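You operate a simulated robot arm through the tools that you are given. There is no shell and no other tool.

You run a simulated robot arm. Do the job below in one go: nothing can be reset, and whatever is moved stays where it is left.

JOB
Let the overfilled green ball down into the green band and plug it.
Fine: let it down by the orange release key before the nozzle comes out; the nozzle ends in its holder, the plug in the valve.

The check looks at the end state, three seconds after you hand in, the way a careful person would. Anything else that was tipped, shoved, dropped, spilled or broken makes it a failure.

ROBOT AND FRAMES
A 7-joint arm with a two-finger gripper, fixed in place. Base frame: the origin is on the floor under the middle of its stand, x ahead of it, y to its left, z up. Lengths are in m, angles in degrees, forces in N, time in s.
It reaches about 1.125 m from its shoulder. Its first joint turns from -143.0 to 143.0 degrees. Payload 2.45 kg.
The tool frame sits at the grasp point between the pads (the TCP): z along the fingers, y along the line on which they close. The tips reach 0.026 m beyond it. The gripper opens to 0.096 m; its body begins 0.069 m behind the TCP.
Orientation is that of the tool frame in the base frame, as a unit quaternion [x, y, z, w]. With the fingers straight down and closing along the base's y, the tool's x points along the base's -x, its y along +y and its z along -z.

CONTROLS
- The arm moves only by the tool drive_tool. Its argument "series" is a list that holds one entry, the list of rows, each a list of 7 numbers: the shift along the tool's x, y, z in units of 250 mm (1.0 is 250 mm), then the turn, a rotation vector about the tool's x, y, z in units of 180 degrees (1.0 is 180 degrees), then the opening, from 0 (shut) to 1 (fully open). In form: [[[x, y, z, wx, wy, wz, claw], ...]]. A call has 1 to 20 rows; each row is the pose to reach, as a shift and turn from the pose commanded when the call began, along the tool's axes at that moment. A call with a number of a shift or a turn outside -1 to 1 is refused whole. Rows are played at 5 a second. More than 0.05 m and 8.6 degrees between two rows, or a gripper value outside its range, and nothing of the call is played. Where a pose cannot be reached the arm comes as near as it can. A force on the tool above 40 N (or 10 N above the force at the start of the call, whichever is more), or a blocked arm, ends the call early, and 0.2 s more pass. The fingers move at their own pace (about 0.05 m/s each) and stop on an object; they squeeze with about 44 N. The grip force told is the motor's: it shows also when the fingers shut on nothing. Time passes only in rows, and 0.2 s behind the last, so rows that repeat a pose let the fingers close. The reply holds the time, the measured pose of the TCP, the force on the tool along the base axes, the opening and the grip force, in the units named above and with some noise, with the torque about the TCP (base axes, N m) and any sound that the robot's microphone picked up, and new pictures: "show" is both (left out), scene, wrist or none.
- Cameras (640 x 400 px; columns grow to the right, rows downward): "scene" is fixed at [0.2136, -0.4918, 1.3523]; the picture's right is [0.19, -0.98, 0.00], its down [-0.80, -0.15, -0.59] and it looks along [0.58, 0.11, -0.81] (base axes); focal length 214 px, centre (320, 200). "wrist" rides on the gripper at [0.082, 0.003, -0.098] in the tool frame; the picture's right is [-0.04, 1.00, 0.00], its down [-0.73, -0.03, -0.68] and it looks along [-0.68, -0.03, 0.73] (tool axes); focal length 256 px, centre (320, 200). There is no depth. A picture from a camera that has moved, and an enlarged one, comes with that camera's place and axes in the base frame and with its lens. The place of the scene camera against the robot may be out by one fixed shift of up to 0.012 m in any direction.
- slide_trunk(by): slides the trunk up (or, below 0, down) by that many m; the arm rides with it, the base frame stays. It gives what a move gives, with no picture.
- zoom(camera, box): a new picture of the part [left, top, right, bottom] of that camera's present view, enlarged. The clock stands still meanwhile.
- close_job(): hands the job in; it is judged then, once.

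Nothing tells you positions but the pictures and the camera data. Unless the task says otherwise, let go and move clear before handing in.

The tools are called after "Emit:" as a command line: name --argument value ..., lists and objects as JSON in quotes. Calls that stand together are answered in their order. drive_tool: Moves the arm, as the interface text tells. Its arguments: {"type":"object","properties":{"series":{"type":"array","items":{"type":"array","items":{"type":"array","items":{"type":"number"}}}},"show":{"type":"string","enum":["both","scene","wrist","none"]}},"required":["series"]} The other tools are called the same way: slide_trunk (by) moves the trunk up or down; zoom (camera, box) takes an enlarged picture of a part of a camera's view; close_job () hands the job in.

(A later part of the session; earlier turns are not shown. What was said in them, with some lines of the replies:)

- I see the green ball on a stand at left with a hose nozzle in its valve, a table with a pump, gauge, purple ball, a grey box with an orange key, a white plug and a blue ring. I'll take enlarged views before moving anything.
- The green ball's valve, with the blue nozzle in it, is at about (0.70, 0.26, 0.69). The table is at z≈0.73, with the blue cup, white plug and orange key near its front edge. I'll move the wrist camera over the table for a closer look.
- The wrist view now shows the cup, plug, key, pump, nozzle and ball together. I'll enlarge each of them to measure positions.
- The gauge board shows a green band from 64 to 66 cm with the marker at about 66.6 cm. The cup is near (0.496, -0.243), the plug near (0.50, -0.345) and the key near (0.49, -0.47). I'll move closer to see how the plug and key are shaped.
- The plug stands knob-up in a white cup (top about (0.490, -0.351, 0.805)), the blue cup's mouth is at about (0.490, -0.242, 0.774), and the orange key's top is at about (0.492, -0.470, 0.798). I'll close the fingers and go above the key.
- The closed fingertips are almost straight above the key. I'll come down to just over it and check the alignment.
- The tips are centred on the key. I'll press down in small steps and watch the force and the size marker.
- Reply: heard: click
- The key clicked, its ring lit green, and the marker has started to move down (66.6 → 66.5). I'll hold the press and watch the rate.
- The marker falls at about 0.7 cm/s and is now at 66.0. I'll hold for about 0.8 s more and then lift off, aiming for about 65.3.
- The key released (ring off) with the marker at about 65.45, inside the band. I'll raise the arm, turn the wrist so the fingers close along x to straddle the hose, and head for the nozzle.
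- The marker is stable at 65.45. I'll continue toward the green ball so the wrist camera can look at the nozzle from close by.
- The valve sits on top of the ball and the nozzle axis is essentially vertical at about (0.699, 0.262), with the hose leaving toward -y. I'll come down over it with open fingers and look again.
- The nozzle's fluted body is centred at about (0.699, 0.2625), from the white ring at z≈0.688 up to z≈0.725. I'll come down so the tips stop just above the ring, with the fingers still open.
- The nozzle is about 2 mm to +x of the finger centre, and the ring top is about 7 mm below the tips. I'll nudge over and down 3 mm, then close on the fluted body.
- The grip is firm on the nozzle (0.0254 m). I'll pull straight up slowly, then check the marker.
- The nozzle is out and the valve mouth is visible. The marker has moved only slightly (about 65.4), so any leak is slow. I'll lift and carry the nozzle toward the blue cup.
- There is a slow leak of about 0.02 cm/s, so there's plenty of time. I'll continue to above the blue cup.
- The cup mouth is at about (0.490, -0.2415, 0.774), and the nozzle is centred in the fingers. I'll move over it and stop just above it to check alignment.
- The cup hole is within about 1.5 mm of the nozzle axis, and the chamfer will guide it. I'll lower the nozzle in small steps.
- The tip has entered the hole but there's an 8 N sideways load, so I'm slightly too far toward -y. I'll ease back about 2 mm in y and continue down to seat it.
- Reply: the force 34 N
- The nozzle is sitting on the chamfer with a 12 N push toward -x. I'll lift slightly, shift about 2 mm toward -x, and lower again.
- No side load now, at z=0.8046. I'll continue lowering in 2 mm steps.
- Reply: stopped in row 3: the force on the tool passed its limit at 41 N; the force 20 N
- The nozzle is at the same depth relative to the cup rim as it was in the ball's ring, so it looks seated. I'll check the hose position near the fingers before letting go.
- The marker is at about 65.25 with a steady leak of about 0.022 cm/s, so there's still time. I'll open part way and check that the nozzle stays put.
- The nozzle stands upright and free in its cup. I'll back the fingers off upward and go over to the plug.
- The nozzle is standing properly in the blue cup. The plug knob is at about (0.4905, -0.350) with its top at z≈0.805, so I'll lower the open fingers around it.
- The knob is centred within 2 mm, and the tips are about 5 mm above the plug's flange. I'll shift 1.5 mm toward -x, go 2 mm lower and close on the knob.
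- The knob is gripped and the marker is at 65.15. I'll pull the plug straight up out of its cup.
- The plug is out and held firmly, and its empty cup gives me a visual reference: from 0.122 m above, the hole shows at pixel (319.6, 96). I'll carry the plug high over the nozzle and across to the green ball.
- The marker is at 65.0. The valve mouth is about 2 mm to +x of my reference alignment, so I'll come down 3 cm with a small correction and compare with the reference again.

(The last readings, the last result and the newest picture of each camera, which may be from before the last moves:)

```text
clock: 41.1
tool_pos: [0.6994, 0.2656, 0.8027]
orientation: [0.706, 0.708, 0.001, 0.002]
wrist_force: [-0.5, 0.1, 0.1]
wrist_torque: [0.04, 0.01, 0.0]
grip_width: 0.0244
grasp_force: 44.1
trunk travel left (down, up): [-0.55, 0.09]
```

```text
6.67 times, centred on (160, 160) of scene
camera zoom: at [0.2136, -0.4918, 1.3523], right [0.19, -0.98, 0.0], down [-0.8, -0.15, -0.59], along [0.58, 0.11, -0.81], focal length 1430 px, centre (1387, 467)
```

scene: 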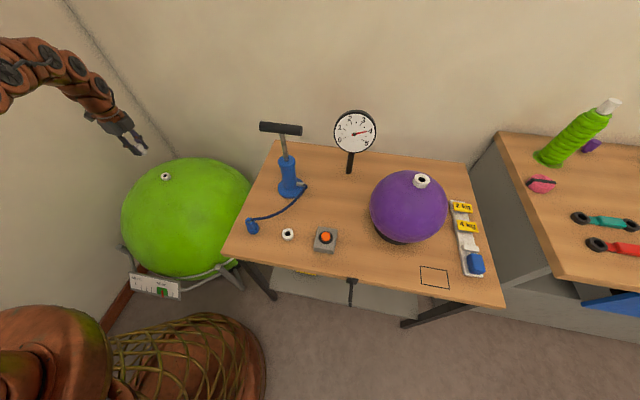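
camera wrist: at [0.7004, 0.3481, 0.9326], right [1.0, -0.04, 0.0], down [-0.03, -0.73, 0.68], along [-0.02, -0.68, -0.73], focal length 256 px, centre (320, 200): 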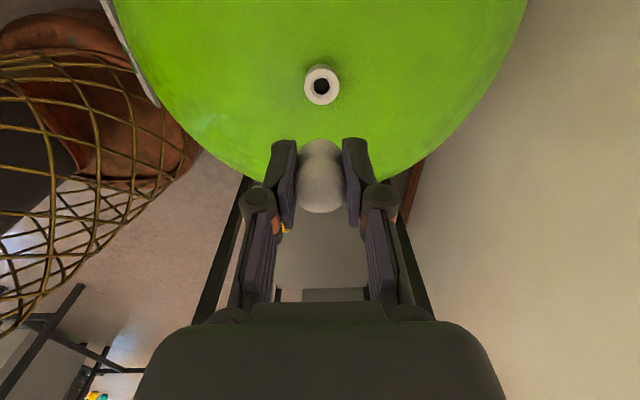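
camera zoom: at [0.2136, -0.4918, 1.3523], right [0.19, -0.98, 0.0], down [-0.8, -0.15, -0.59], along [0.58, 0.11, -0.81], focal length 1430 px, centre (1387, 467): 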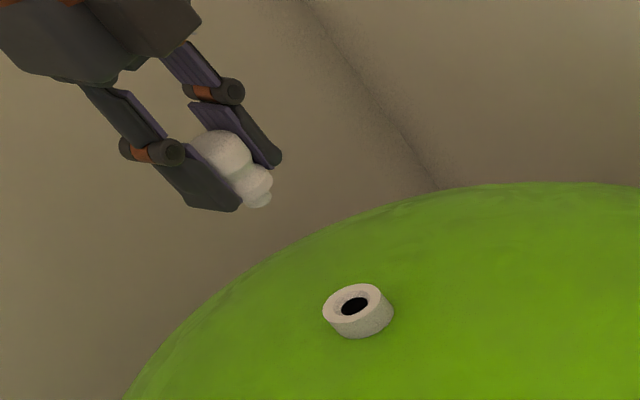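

The plug's stem and flange are clear in the scene view, and I now put the valve mouth at about (0.7006, 0.260, 0.677). I'll shift 2 mm toward -y, go down to just above it, and look again.

Emit:
drive_tool --series '[[[-0.008, 0.001, 0.08, 0, 0, 0, 0], [-0.008, 0.001, 0.16, 0, 0, 0, 0], [-0.008, 0.001, 0.228, 0, 0, 0, 0], [-0.008, 0.001, 0.228, 0, 0, 0, 0]]]' --show "none"

Emit:
zoom --camera "wrist" --box '[250, 80, 390, 200]'

Emit:
zoom --camera "scene" --box '[140, 150, 200, 195]'

```text
clock: 42.1
tool_pos: [0.7017, 0.2635, 0.7474]
orientation: [0.707, 0.707, 0.001, 0.001]
wrist_force: [-0.4, -0.4, -0.6]
wrist_torque: [-0.02, 0.01, 0.0]
grip_width: 0.0245
grasp_force: 44.1
trunk travel left (down, up): [-0.55, 0.09]
```

```text
3.33 times, centred on (320, 140) of wrist
camera zoom: at [0.7037, 0.3445, 0.8469], right [1.0, -0.04, 0.0], down [-0.03, -0.73, 0.68], along [-0.02, -0.68, -0.73], focal length 853 px, centre (320, 400)
```

zoom: 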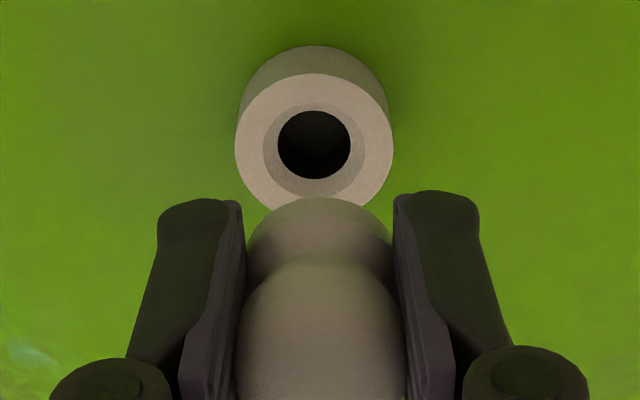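

```text
8.89 times, centred on (170, 172) of scene
camera zoom: at [0.2136, -0.4918, 1.3523], right [0.19, -0.98, 0.0], down [-0.8, -0.15, -0.59], along [0.58, 0.11, -0.81], focal length 1906 px, centre (1653, 444)
```

zoom: 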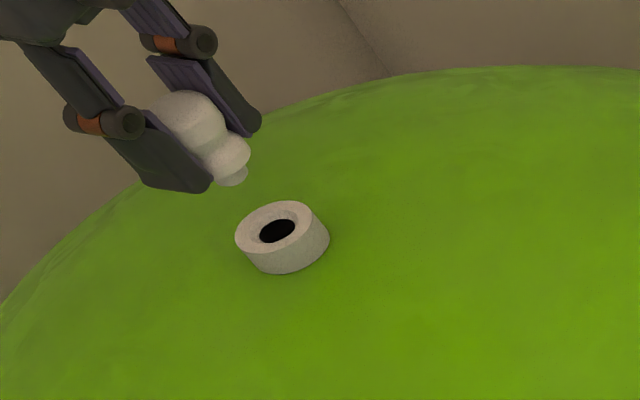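

The plug is about 1 mm off toward +x and otherwise over the hole, with the ring top at about z=0.675. I'll correct and come down until the stem is just above the mouth.

Emit:
drive_tool --series '[[[-0.002, -0.004, 0.03, 0, 0, 0, 0], [-0.002, -0.004, 0.06, 0, 0, 0, 0], [-0.002, -0.004, 0.088, 0, 0, 0, 0], [-0.002, -0.004, 0.088, 0, 0, 0, 0]]]' --show "none"

Emit:
zoom --camera "wrist" --box '[250, 80, 390, 200]'

Emit:
zoom --camera "scene" --box '[140, 150, 200, 195]'

```text
clock: 43.1
tool_pos: [0.7006, 0.2639, 0.7251]
orientation: [0.707, 0.707, 0.0, 0.002]
wrist_force: [0.0, -0.6, 0.3]
wrist_torque: [0.03, -0.01, -0.02]
grip_width: 0.0243
grasp_force: 44.7
trunk travel left (down, up): [-0.55, 0.09]
```

```text
3.33 times, centred on (320, 140) of wrist
camera zoom: at [0.7024, 0.344, 0.8242], right [1.0, -0.04, 0.0], down [-0.03, -0.73, 0.68], along [-0.02, -0.68, -0.73], focal length 853 px, centre (320, 400)
```

zoom: 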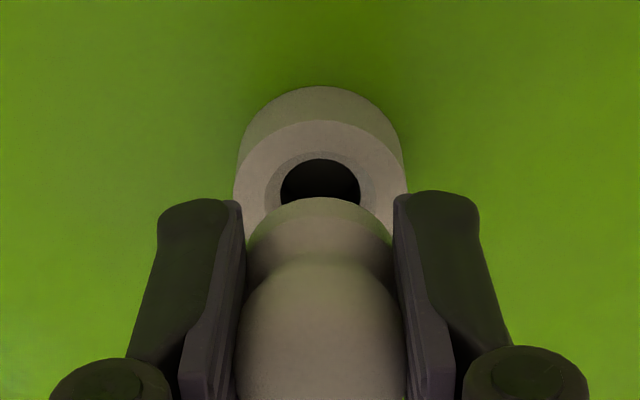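

```text
8.89 times, centred on (170, 172) of scene
camera zoom: at [0.2136, -0.4918, 1.3523], right [0.19, -0.98, 0.0], down [-0.8, -0.15, -0.59], along [0.58, 0.11, -0.81], focal length 1906 px, centre (1653, 444)
```

zoom: 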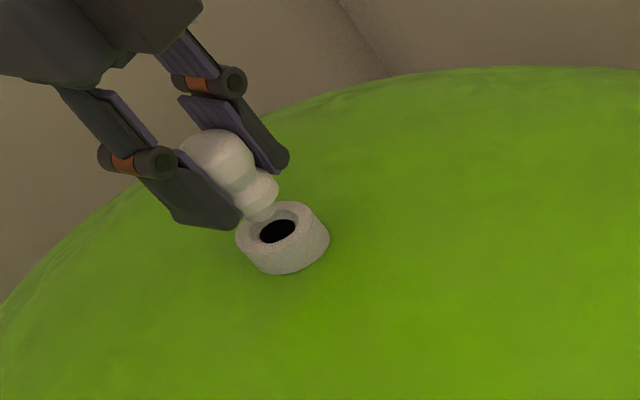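

The stem end is about 11 mm above the mouth and lined up in both views. I'll lower slowly into the valve.

Emit:
drive_tool --series '[[[0, 0, 0.016, 0, 0, 0, 0], [0, 0, 0.032, 0, 0, 0, 0], [0, 0, 0.044, 0, 0, 0, 0], [0, 0, 0.056, 0, 0, 0, 0]]]' --show "none"

Emit:
zoom --camera "wrist" --box '[250, 80, 390, 200]'

Emit:
zoom --camera "scene" --box '[140, 150, 200, 195]'

```text
clock: 44.1
tool_pos: [0.7, 0.2635, 0.7105]
orientation: [0.707, 0.707, 0.0, 0.001]
wrist_force: [-0.3, 0.1, -0.4]
wrist_torque: [0.01, -0.02, -0.01]
grip_width: 0.0246
grasp_force: 42.9
trunk travel left (down, up): [-0.55, 0.09]
```

```text
3.33 times, centred on (320, 140) of wrist
camera zoom: at [0.7021, 0.3442, 0.8097], right [1.0, -0.04, 0.0], down [-0.03, -0.73, 0.68], along [-0.02, -0.68, -0.73], focal length 853 px, centre (320, 400)
```

zoom: 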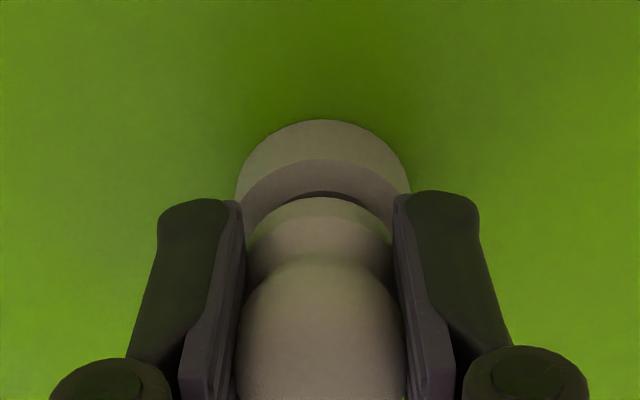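

```text
8.89 times, centred on (170, 172) of scene
camera zoom: at [0.2136, -0.4918, 1.3523], right [0.19, -0.98, 0.0], down [-0.8, -0.15, -0.59], along [0.58, 0.11, -0.81], focal length 1906 px, centre (1653, 444)
```

zoom: 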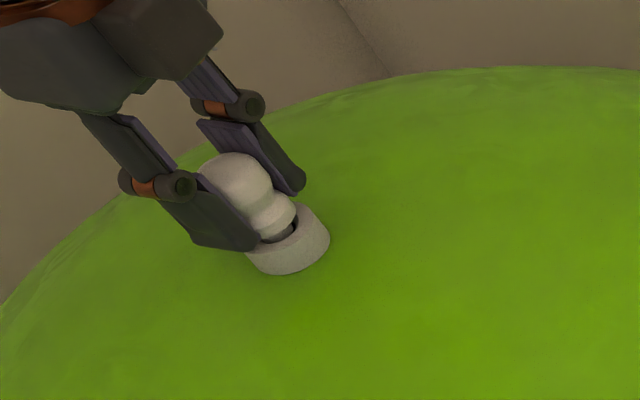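

The stem is entering the valve with no side force. I'll continue down in 2 mm steps to seat the flange.

Emit:
drive_tool --series '[[[0, 0, 0.008, 0, 0, 0, 0], [0, 0, 0.016, 0, 0, 0, 0], [0, 0, 0.024, 0, 0, 0, 0]]]' --show "none"

Emit:
zoom --camera "wrist" --box '[250, 80, 390, 200]'

Emit:
zoom --camera "scene" --box '[140, 150, 200, 195]'

Emit:
zoom --camera "scene" --box '[120, 265, 190, 305]'

```text
clock: 44.9
tool_pos: [0.6987, 0.2655, 0.7054]
orientation: [0.707, 0.707, 0.001, 0.003]
wrist_force: [0.0, 0.2, -0.3]
wrist_torque: [0.0, 0.02, 0.0]
grip_width: 0.0246
grasp_force: 43.9
trunk travel left (down, up): [-0.55, 0.09]
```

```text
3.33 times, centred on (320, 140) of wrist
camera zoom: at [0.7023, 0.3449, 0.8042], right [1.0, -0.04, 0.0], down [-0.03, -0.73, 0.68], along [-0.02, -0.68, -0.73], focal length 853 px, centre (320, 400)
```

zoom: 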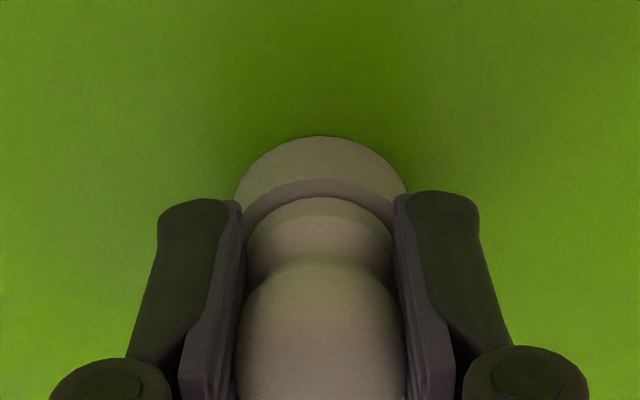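

```text
8.89 times, centred on (170, 172) of scene
camera zoom: at [0.2136, -0.4918, 1.3523], right [0.19, -0.98, 0.0], down [-0.8, -0.15, -0.59], along [0.58, 0.11, -0.81], focal length 1906 px, centre (1653, 444)
```

zoom: 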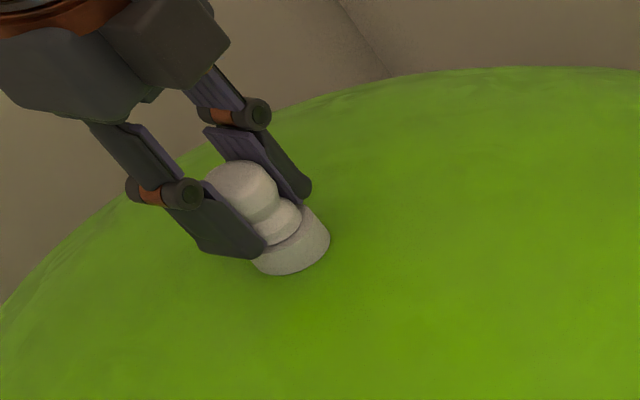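

```text
9.14 times, centred on (155, 285) of scene
camera zoom: at [0.2136, -0.4918, 1.3523], right [0.19, -0.98, 0.0], down [-0.8, -0.15, -0.59], along [0.58, 0.11, -0.81], focal length 1961 px, centre (1829, -577)
```

zoom: 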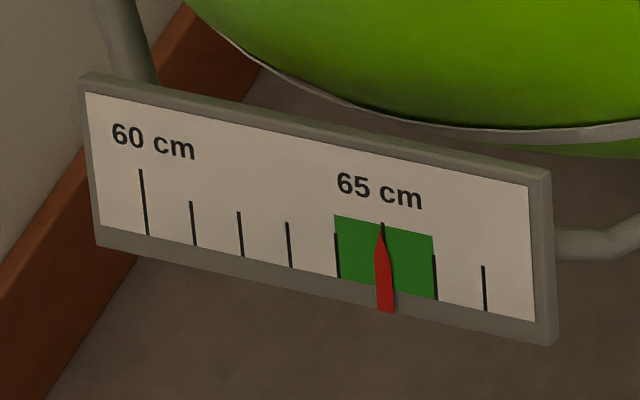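

The flange is within about 1-2 mm of the reference seated look, and there's still no force. I'll lower a bit more until it seats.

Emit:
drive_tool --series '[[[0.0, 0.002, 0.006, 0, 0, 0, 0], [0.0, 0.002, 0.012, 0, 0, 0, 0]]]' --show "none"

Emit:
zoom --camera "wrist" --box '[250, 80, 390, 200]'

Emit:
zoom --camera "scene" --box '[140, 150, 200, 195]'

```text
clock: 45.5
tool_pos: [0.6997, 0.2629, 0.7047]
orientation: [0.707, 0.707, 0.002, 0.003]
wrist_force: [-6.3, -5.1, 16.4]
wrist_torque: [-0.2, 0.25, -0.03]
grip_width: 0.0247
grasp_force: 44.2
trunk travel left (down, up): [-0.55, 0.09]
```

```text
3.33 times, centred on (320, 140) of wrist
camera zoom: at [0.7026, 0.3443, 0.8032], right [1.0, -0.04, 0.01], down [-0.03, -0.73, 0.68], along [-0.02, -0.68, -0.73], focal length 853 px, centre (320, 400)
```

zoom: 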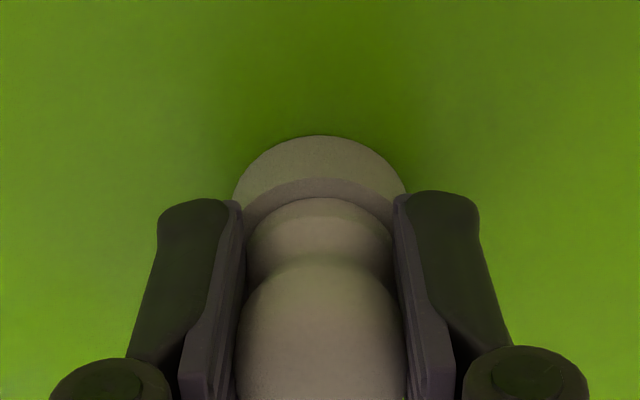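

```text
8.89 times, centred on (170, 172) of scene
camera zoom: at [0.2136, -0.4918, 1.3523], right [0.19, -0.98, 0.0], down [-0.8, -0.15, -0.59], along [0.58, 0.11, -0.81], focal length 1906 px, centre (1653, 444)
```

zoom: 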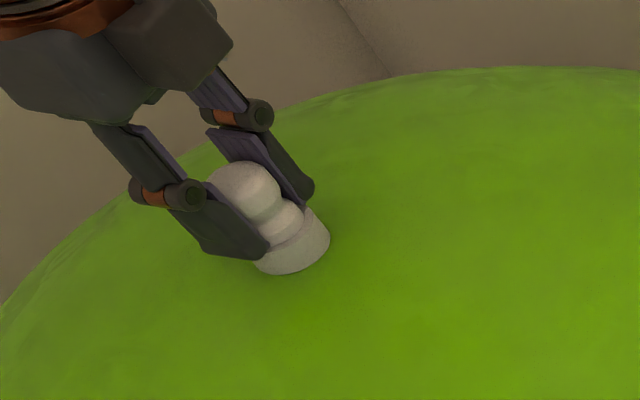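

There is firm contact (16 N) at the expected seated height, with a small side load. I'll shift about 1 mm toward -x and -y to relieve it and press gently.

Emit:
drive_tool --series '[[[-0.003, -0.004, -0.004, 0, 0, 0, 0], [-0.004, -0.005, 0.0, 0, 0, 0, 0], [-0.004, -0.005, 0.004, 0, 0, 0, 0]]]' --show "none"

Emit:
zoom --camera "wrist" --box '[250, 80, 390, 200]'

Emit:
zoom --camera "scene" --box '[120, 265, 190, 305]'

```text
clock: 46.3
tool_pos: [0.7004, 0.2627, 0.7041]
orientation: [0.706, 0.708, 0.003, 0.002]
wrist_force: [-0.9, 5.6, 34.1]
wrist_torque: [-0.02, 0.13, -0.02]
grip_width: 0.0245
grasp_force: 43.8
trunk travel left (down, up): [-0.55, 0.09]
```

```text
3.33 times, centred on (320, 140) of wrist
camera zoom: at [0.7018, 0.3438, 0.8032], right [1.0, -0.04, 0.01], down [-0.03, -0.73, 0.68], along [-0.02, -0.68, -0.73], focal length 853 px, centre (320, 400)
```

zoom: 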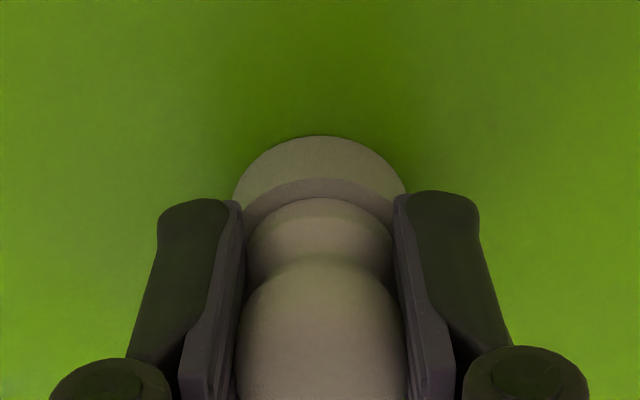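

```text
9.14 times, centred on (155, 285) of scene
camera zoom: at [0.2136, -0.4918, 1.3523], right [0.19, -0.98, 0.0], down [-0.8, -0.15, -0.59], along [0.58, 0.11, -0.81], focal length 1961 px, centre (1829, -577)
```

zoom: 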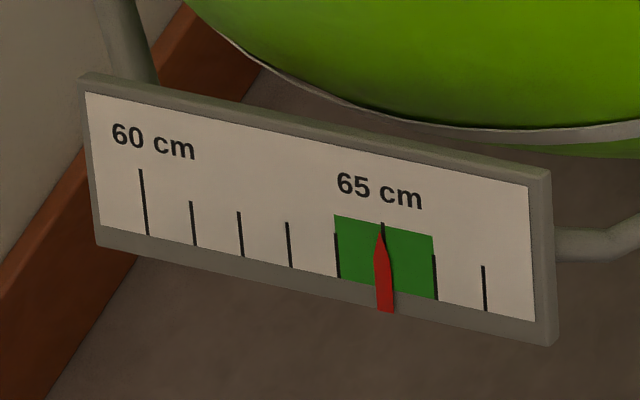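

It's seated with 34 N straight down and little side load, and the marker has stopped moving. I'll ease off the pressure, then open the fingers.

Emit:
drive_tool --series '[[[0, 0, -0.006, 0, 0, 0, 0], [0, 0, -0.006, 0, 0, 0, 0.3], [0, 0, -0.006, 0, 0, 0, 0.6], [0, 0, -0.006, 0, 0, 0, 0.7]]]' --show "none"

Emit:
zoom --camera "wrist" --box '[230, 80, 410, 220]'

Emit:
zoom --camera "scene" --box '[140, 150, 200, 195]'

Emit:
zoom --camera "scene" --box '[120, 265, 190, 305]'

```text
clock: 47.3
tool_pos: [0.6997, 0.2611, 0.7014]
orientation: [0.707, 0.707, 0.0, 0.001]
wrist_force: [-0.6, -0.5, 0.1]
wrist_torque: [0.01, 0.0, 0.05]
grip_width: 0.0672
grasp_force: 0.0
trunk travel left (down, up): [-0.55, 0.09]
```

```text
2.86 times, centred on (320, 150) of wrist
camera zoom: at [0.7021, 0.3423, 0.8005], right [1.0, -0.04, 0.0], down [-0.03, -0.73, 0.68], along [-0.03, -0.68, -0.73], focal length 731 px, centre (320, 343)
```

zoom: 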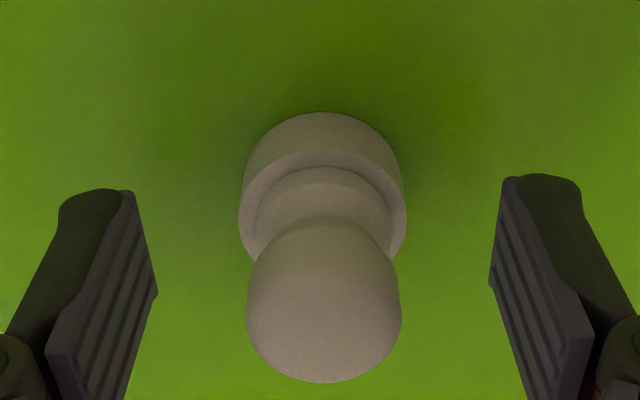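

```text
8.89 times, centred on (170, 172) of scene
camera zoom: at [0.2136, -0.4918, 1.3523], right [0.19, -0.98, 0.0], down [-0.8, -0.15, -0.59], along [0.58, 0.11, -0.81], focal length 1906 px, centre (1653, 444)
```

zoom: 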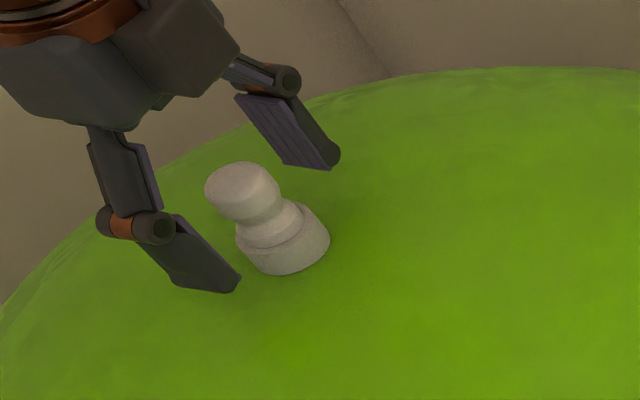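

```text
9.14 times, centred on (155, 285) of scene
camera zoom: at [0.2136, -0.4918, 1.3523], right [0.19, -0.98, 0.0], down [-0.8, -0.15, -0.59], along [0.58, 0.11, -0.81], focal length 1961 px, centre (1829, -577)
```

zoom: 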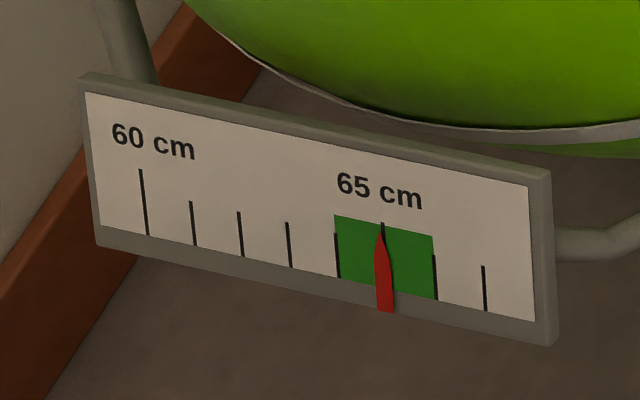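

The plug stands upright in the valve, looking just as it did in its cup, and the marker is steady at 65. I'll raise the open gripper straight up and clear.

Emit:
drive_tool --series '[[[0, 0, -0.06, 0, 0, 0, 0.75], [0, 0, -0.16, 0, 0, 0, 0.75], [0, 0, -0.3, 0, 0, 0, 0.75], [0, 0, -0.46, 0, 0, 0, 0.75], [0, 0, -0.62, 0, 0, 0, 0.75], [0, 0, -0.8, 0, 0, 0, 0.75], [0, 0, -0.95, 0, 0, 0, 0.75]]]' --show "both"

Emit:
zoom --camera "scene" --box '[140, 150, 200, 195]'

Emit:
zoom --camera "scene" --box '[120, 265, 190, 305]'

Emit:
zoom --camera "scene" --box '[220, 180, 340, 260]'

```text
clock: 48.9
tool_pos: [0.6993, 0.2644, 0.9407]
orientation: [0.707, 0.707, 0.001, 0.003]
wrist_force: [-0.4, -1.0, -0.1]
wrist_torque: [0.02, 0.01, 0.0]
grip_width: 0.0722
grasp_force: 0.1
trunk travel left (down, up): [-0.55, 0.09]
camera wrist: at [0.7023, 0.3454, 1.0402], right [1.0, -0.04, 0.0], down [-0.03, -0.73, 0.68], along [-0.02, -0.68, -0.73], focal length 256 px, centre (320, 200)
```

scene: 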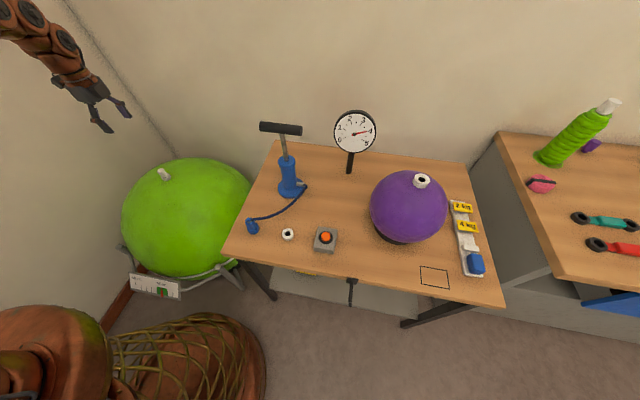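
wrist: 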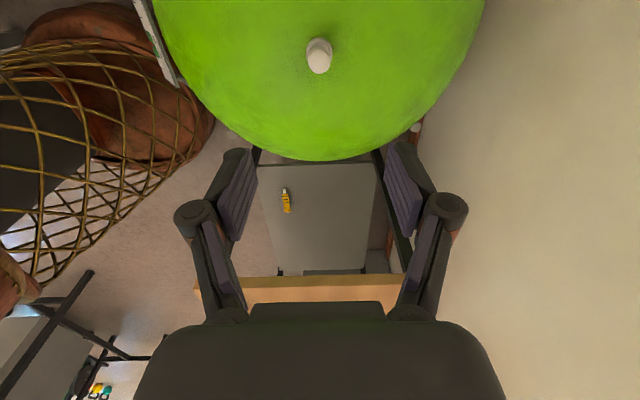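

```text
8.89 times, centred on (170, 172) of scene
camera zoom: at [0.2136, -0.4918, 1.3523], right [0.19, -0.98, 0.0], down [-0.8, -0.15, -0.59], along [0.58, 0.11, -0.81], focal length 1906 px, centre (1653, 444)
```

zoom: 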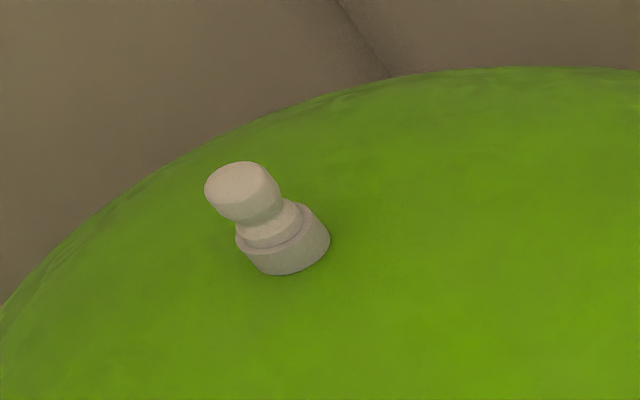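

```text
9.14 times, centred on (155, 285) of scene
camera zoom: at [0.2136, -0.4918, 1.3523], right [0.19, -0.98, 0.0], down [-0.8, -0.15, -0.59], along [0.58, 0.11, -0.81], focal length 1961 px, centre (1829, -577)
```

zoom: 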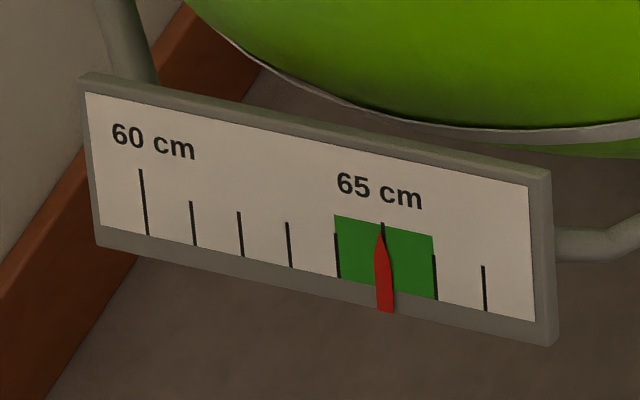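

```text
5.00 times, centred on (280, 220) of scene
camera zoom: at [0.2136, -0.4918, 1.3523], right [0.19, -0.98, 0.0], down [-0.8, -0.15, -0.59], along [0.58, 0.11, -0.81], focal length 1072 px, centre (520, 100)
```

zoom: 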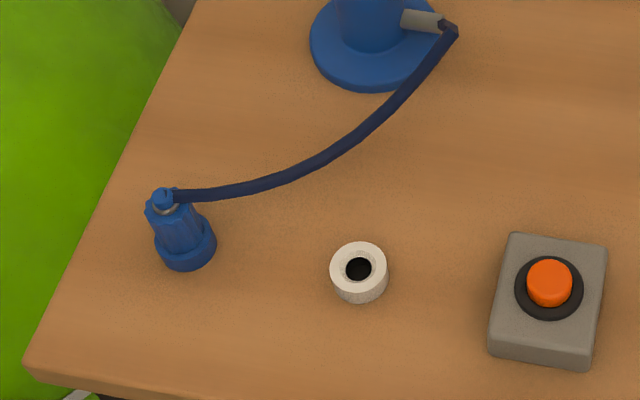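

The plug is in and the marker hasn't moved for several seconds. Before handing in, I'll move the wrist camera to look at the nozzle from the side and confirm it's fully down in its cup.

Emit:
drive_tool --series '[[[-0.16, -0.09, 0, 0, 0, 0, 1], [-0.32, -0.18, 0, 0, 0, 0, 1], [-0.48, -0.27, 0, 0, 0, 0, 1], [-0.64, -0.36, 0, 0, 0, 0, 1], [-0.8, -0.45, 0, 0, 0, 0, 1], [-0.95, -0.55, 0, 0, 0, 0, 1]]]' --show "none"

Emit:
drive_tool --series '[[[-0.12, -0.08, 0.05, 0, 0, 0, 1], [-0.24, -0.16, 0.11, 0, 0, 0, 1], [-0.36, -0.24, 0.17, 0, 0, 0, 1], [-0.43, -0.3, 0.23, 0, 0, 0, 1], [-0.43, -0.3, 0.23, 0, 0, 0, 1]]]' --show "wrist"

Emit:
zoom --camera "wrist" --box '[260, 200, 380, 300]'

```text
clock: 50.3
tool_pos: [0.5579, 0.0233, 0.941]
orientation: [0.706, 0.708, 0.001, 0.002]
wrist_force: [1.0, 0.5, -0.3]
wrist_torque: [0.01, 0.02, -0.03]
grip_width: 0.0959
grasp_force: 0.0
trunk travel left (down, up): [-0.55, 0.09]
```

```text
clock: 51.5
tool_pos: [0.4867, -0.0833, 0.8837]
orientation: [0.708, 0.707, 0.001, 0.002]
wrist_force: [0.0, 0.0, -0.4]
wrist_torque: [0.03, 0.02, 0.02]
grip_width: 0.0959
grasp_force: 0.0
trunk travel left (down, up): [-0.55, 0.09]
camera wrist: at [0.4891, -0.0027, 0.9813], right [1.0, -0.04, 0.0], down [-0.03, -0.73, 0.68], along [-0.02, -0.68, -0.73], focal length 256 px, centre (320, 200)
```

wrist: 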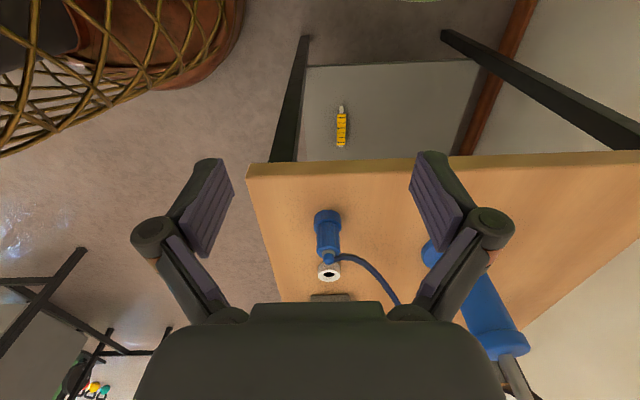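

```text
4.00 times, centred on (320, 250) of wrist
camera zoom: at [0.4891, -0.0027, 0.9813], right [1.0, -0.04, 0.0], down [-0.03, -0.73, 0.68], along [-0.02, -0.68, -0.73], focal length 1024 px, centre (320, 0)
```

zoom: 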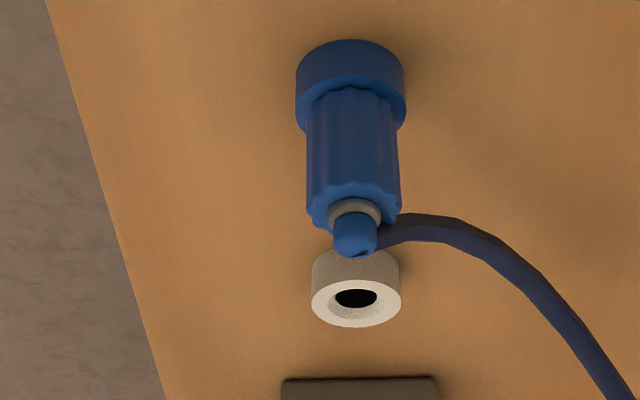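

The nozzle body sits down on the cup rim, upright and seated. I'll raise the arm clear, do one last look at everything, and then hand in.

Emit:
drive_tool --series '[[[0.05, 0, -0.15, 0, 0, 0, 1], [0.1, 0, -0.3, 0, 0, 0, 1], [0.15, 0, -0.45, 0, 0, 0, 1], [0.2, 0, -0.6, 0, 0, 0, 1], [0.2, 0, -0.75, 0, 0, 0, 1], [0.2, 0, -0.75, 0, 0, 0, 1]]]' --show "scene"

Emit:
zoom --camera "scene" --box '[110, 140, 270, 310]'

Emit:
zoom --camera "scene" --box '[120, 265, 190, 305]'

```text
clock: 52.9
tool_pos: [0.4856, -0.0322, 1.069]
orientation: [0.707, 0.707, 0.0, 0.0]
wrist_force: [-0.1, -0.2, 0.3]
wrist_torque: [0.01, -0.03, 0.01]
grip_width: 0.0963
grasp_force: 0.0
trunk travel left (down, up): [-0.55, 0.09]
```

scene: 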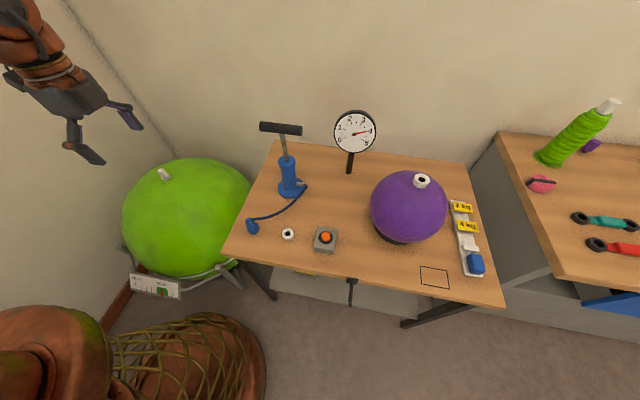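

```text
2.35 times, centred on (190, 225) of scene
camera zoom: at [0.2136, -0.4918, 1.3523], right [0.19, -0.98, 0.0], down [-0.8, -0.15, -0.59], along [0.58, 0.11, -0.81], focal length 505 px, centre (626, 141)
```

zoom: 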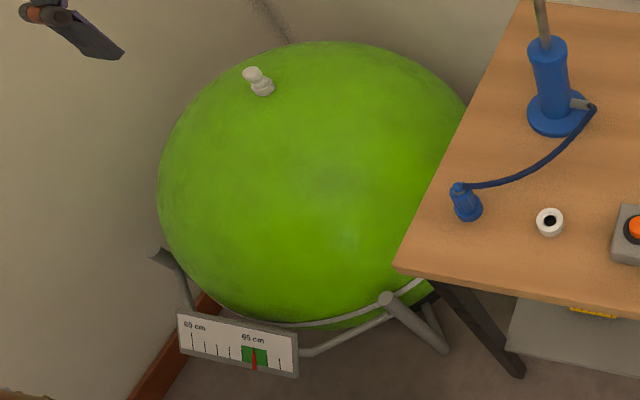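

```text
9.14 times, centred on (155, 285) of scene
camera zoom: at [0.2136, -0.4918, 1.3523], right [0.19, -0.98, 0.0], down [-0.8, -0.15, -0.59], along [0.58, 0.11, -0.81], focal length 1961 px, centre (1829, -577)
```

zoom: 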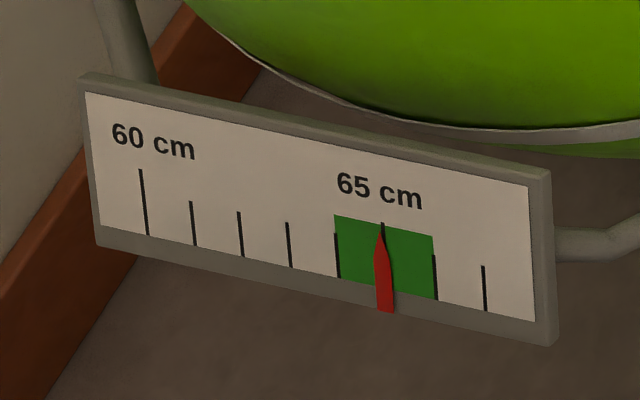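

The marker is steady at 65 cm in the middle of the green band. The plug is in the valve, the nozzle is in its holder, nothing else has moved, and the arm is clear, so I'm handing in.

Emit:
close_job

```text
The job is handed in.
```

The green ball is down in the green band and plugged, and I've handed the job in. I haven't seen the judge's result.

- **Ball:** I let it down with the orange key from about 66.6 cm to 65.45 cm while the nozzle was still in. It lost a little more air through the open valve before the plug went in. The marker then held steady at 65 cm for the last several seconds, and the band runs from 64 to 66 cm.
- **Nozzle:** It stands upright in its blue holder, seated on the rim.
- **Plug:** It is seated upright in the ball's valve.
- **Everything else:** Nothing else looked moved in the last pictures. The gripper is open and clear of the table and ball.
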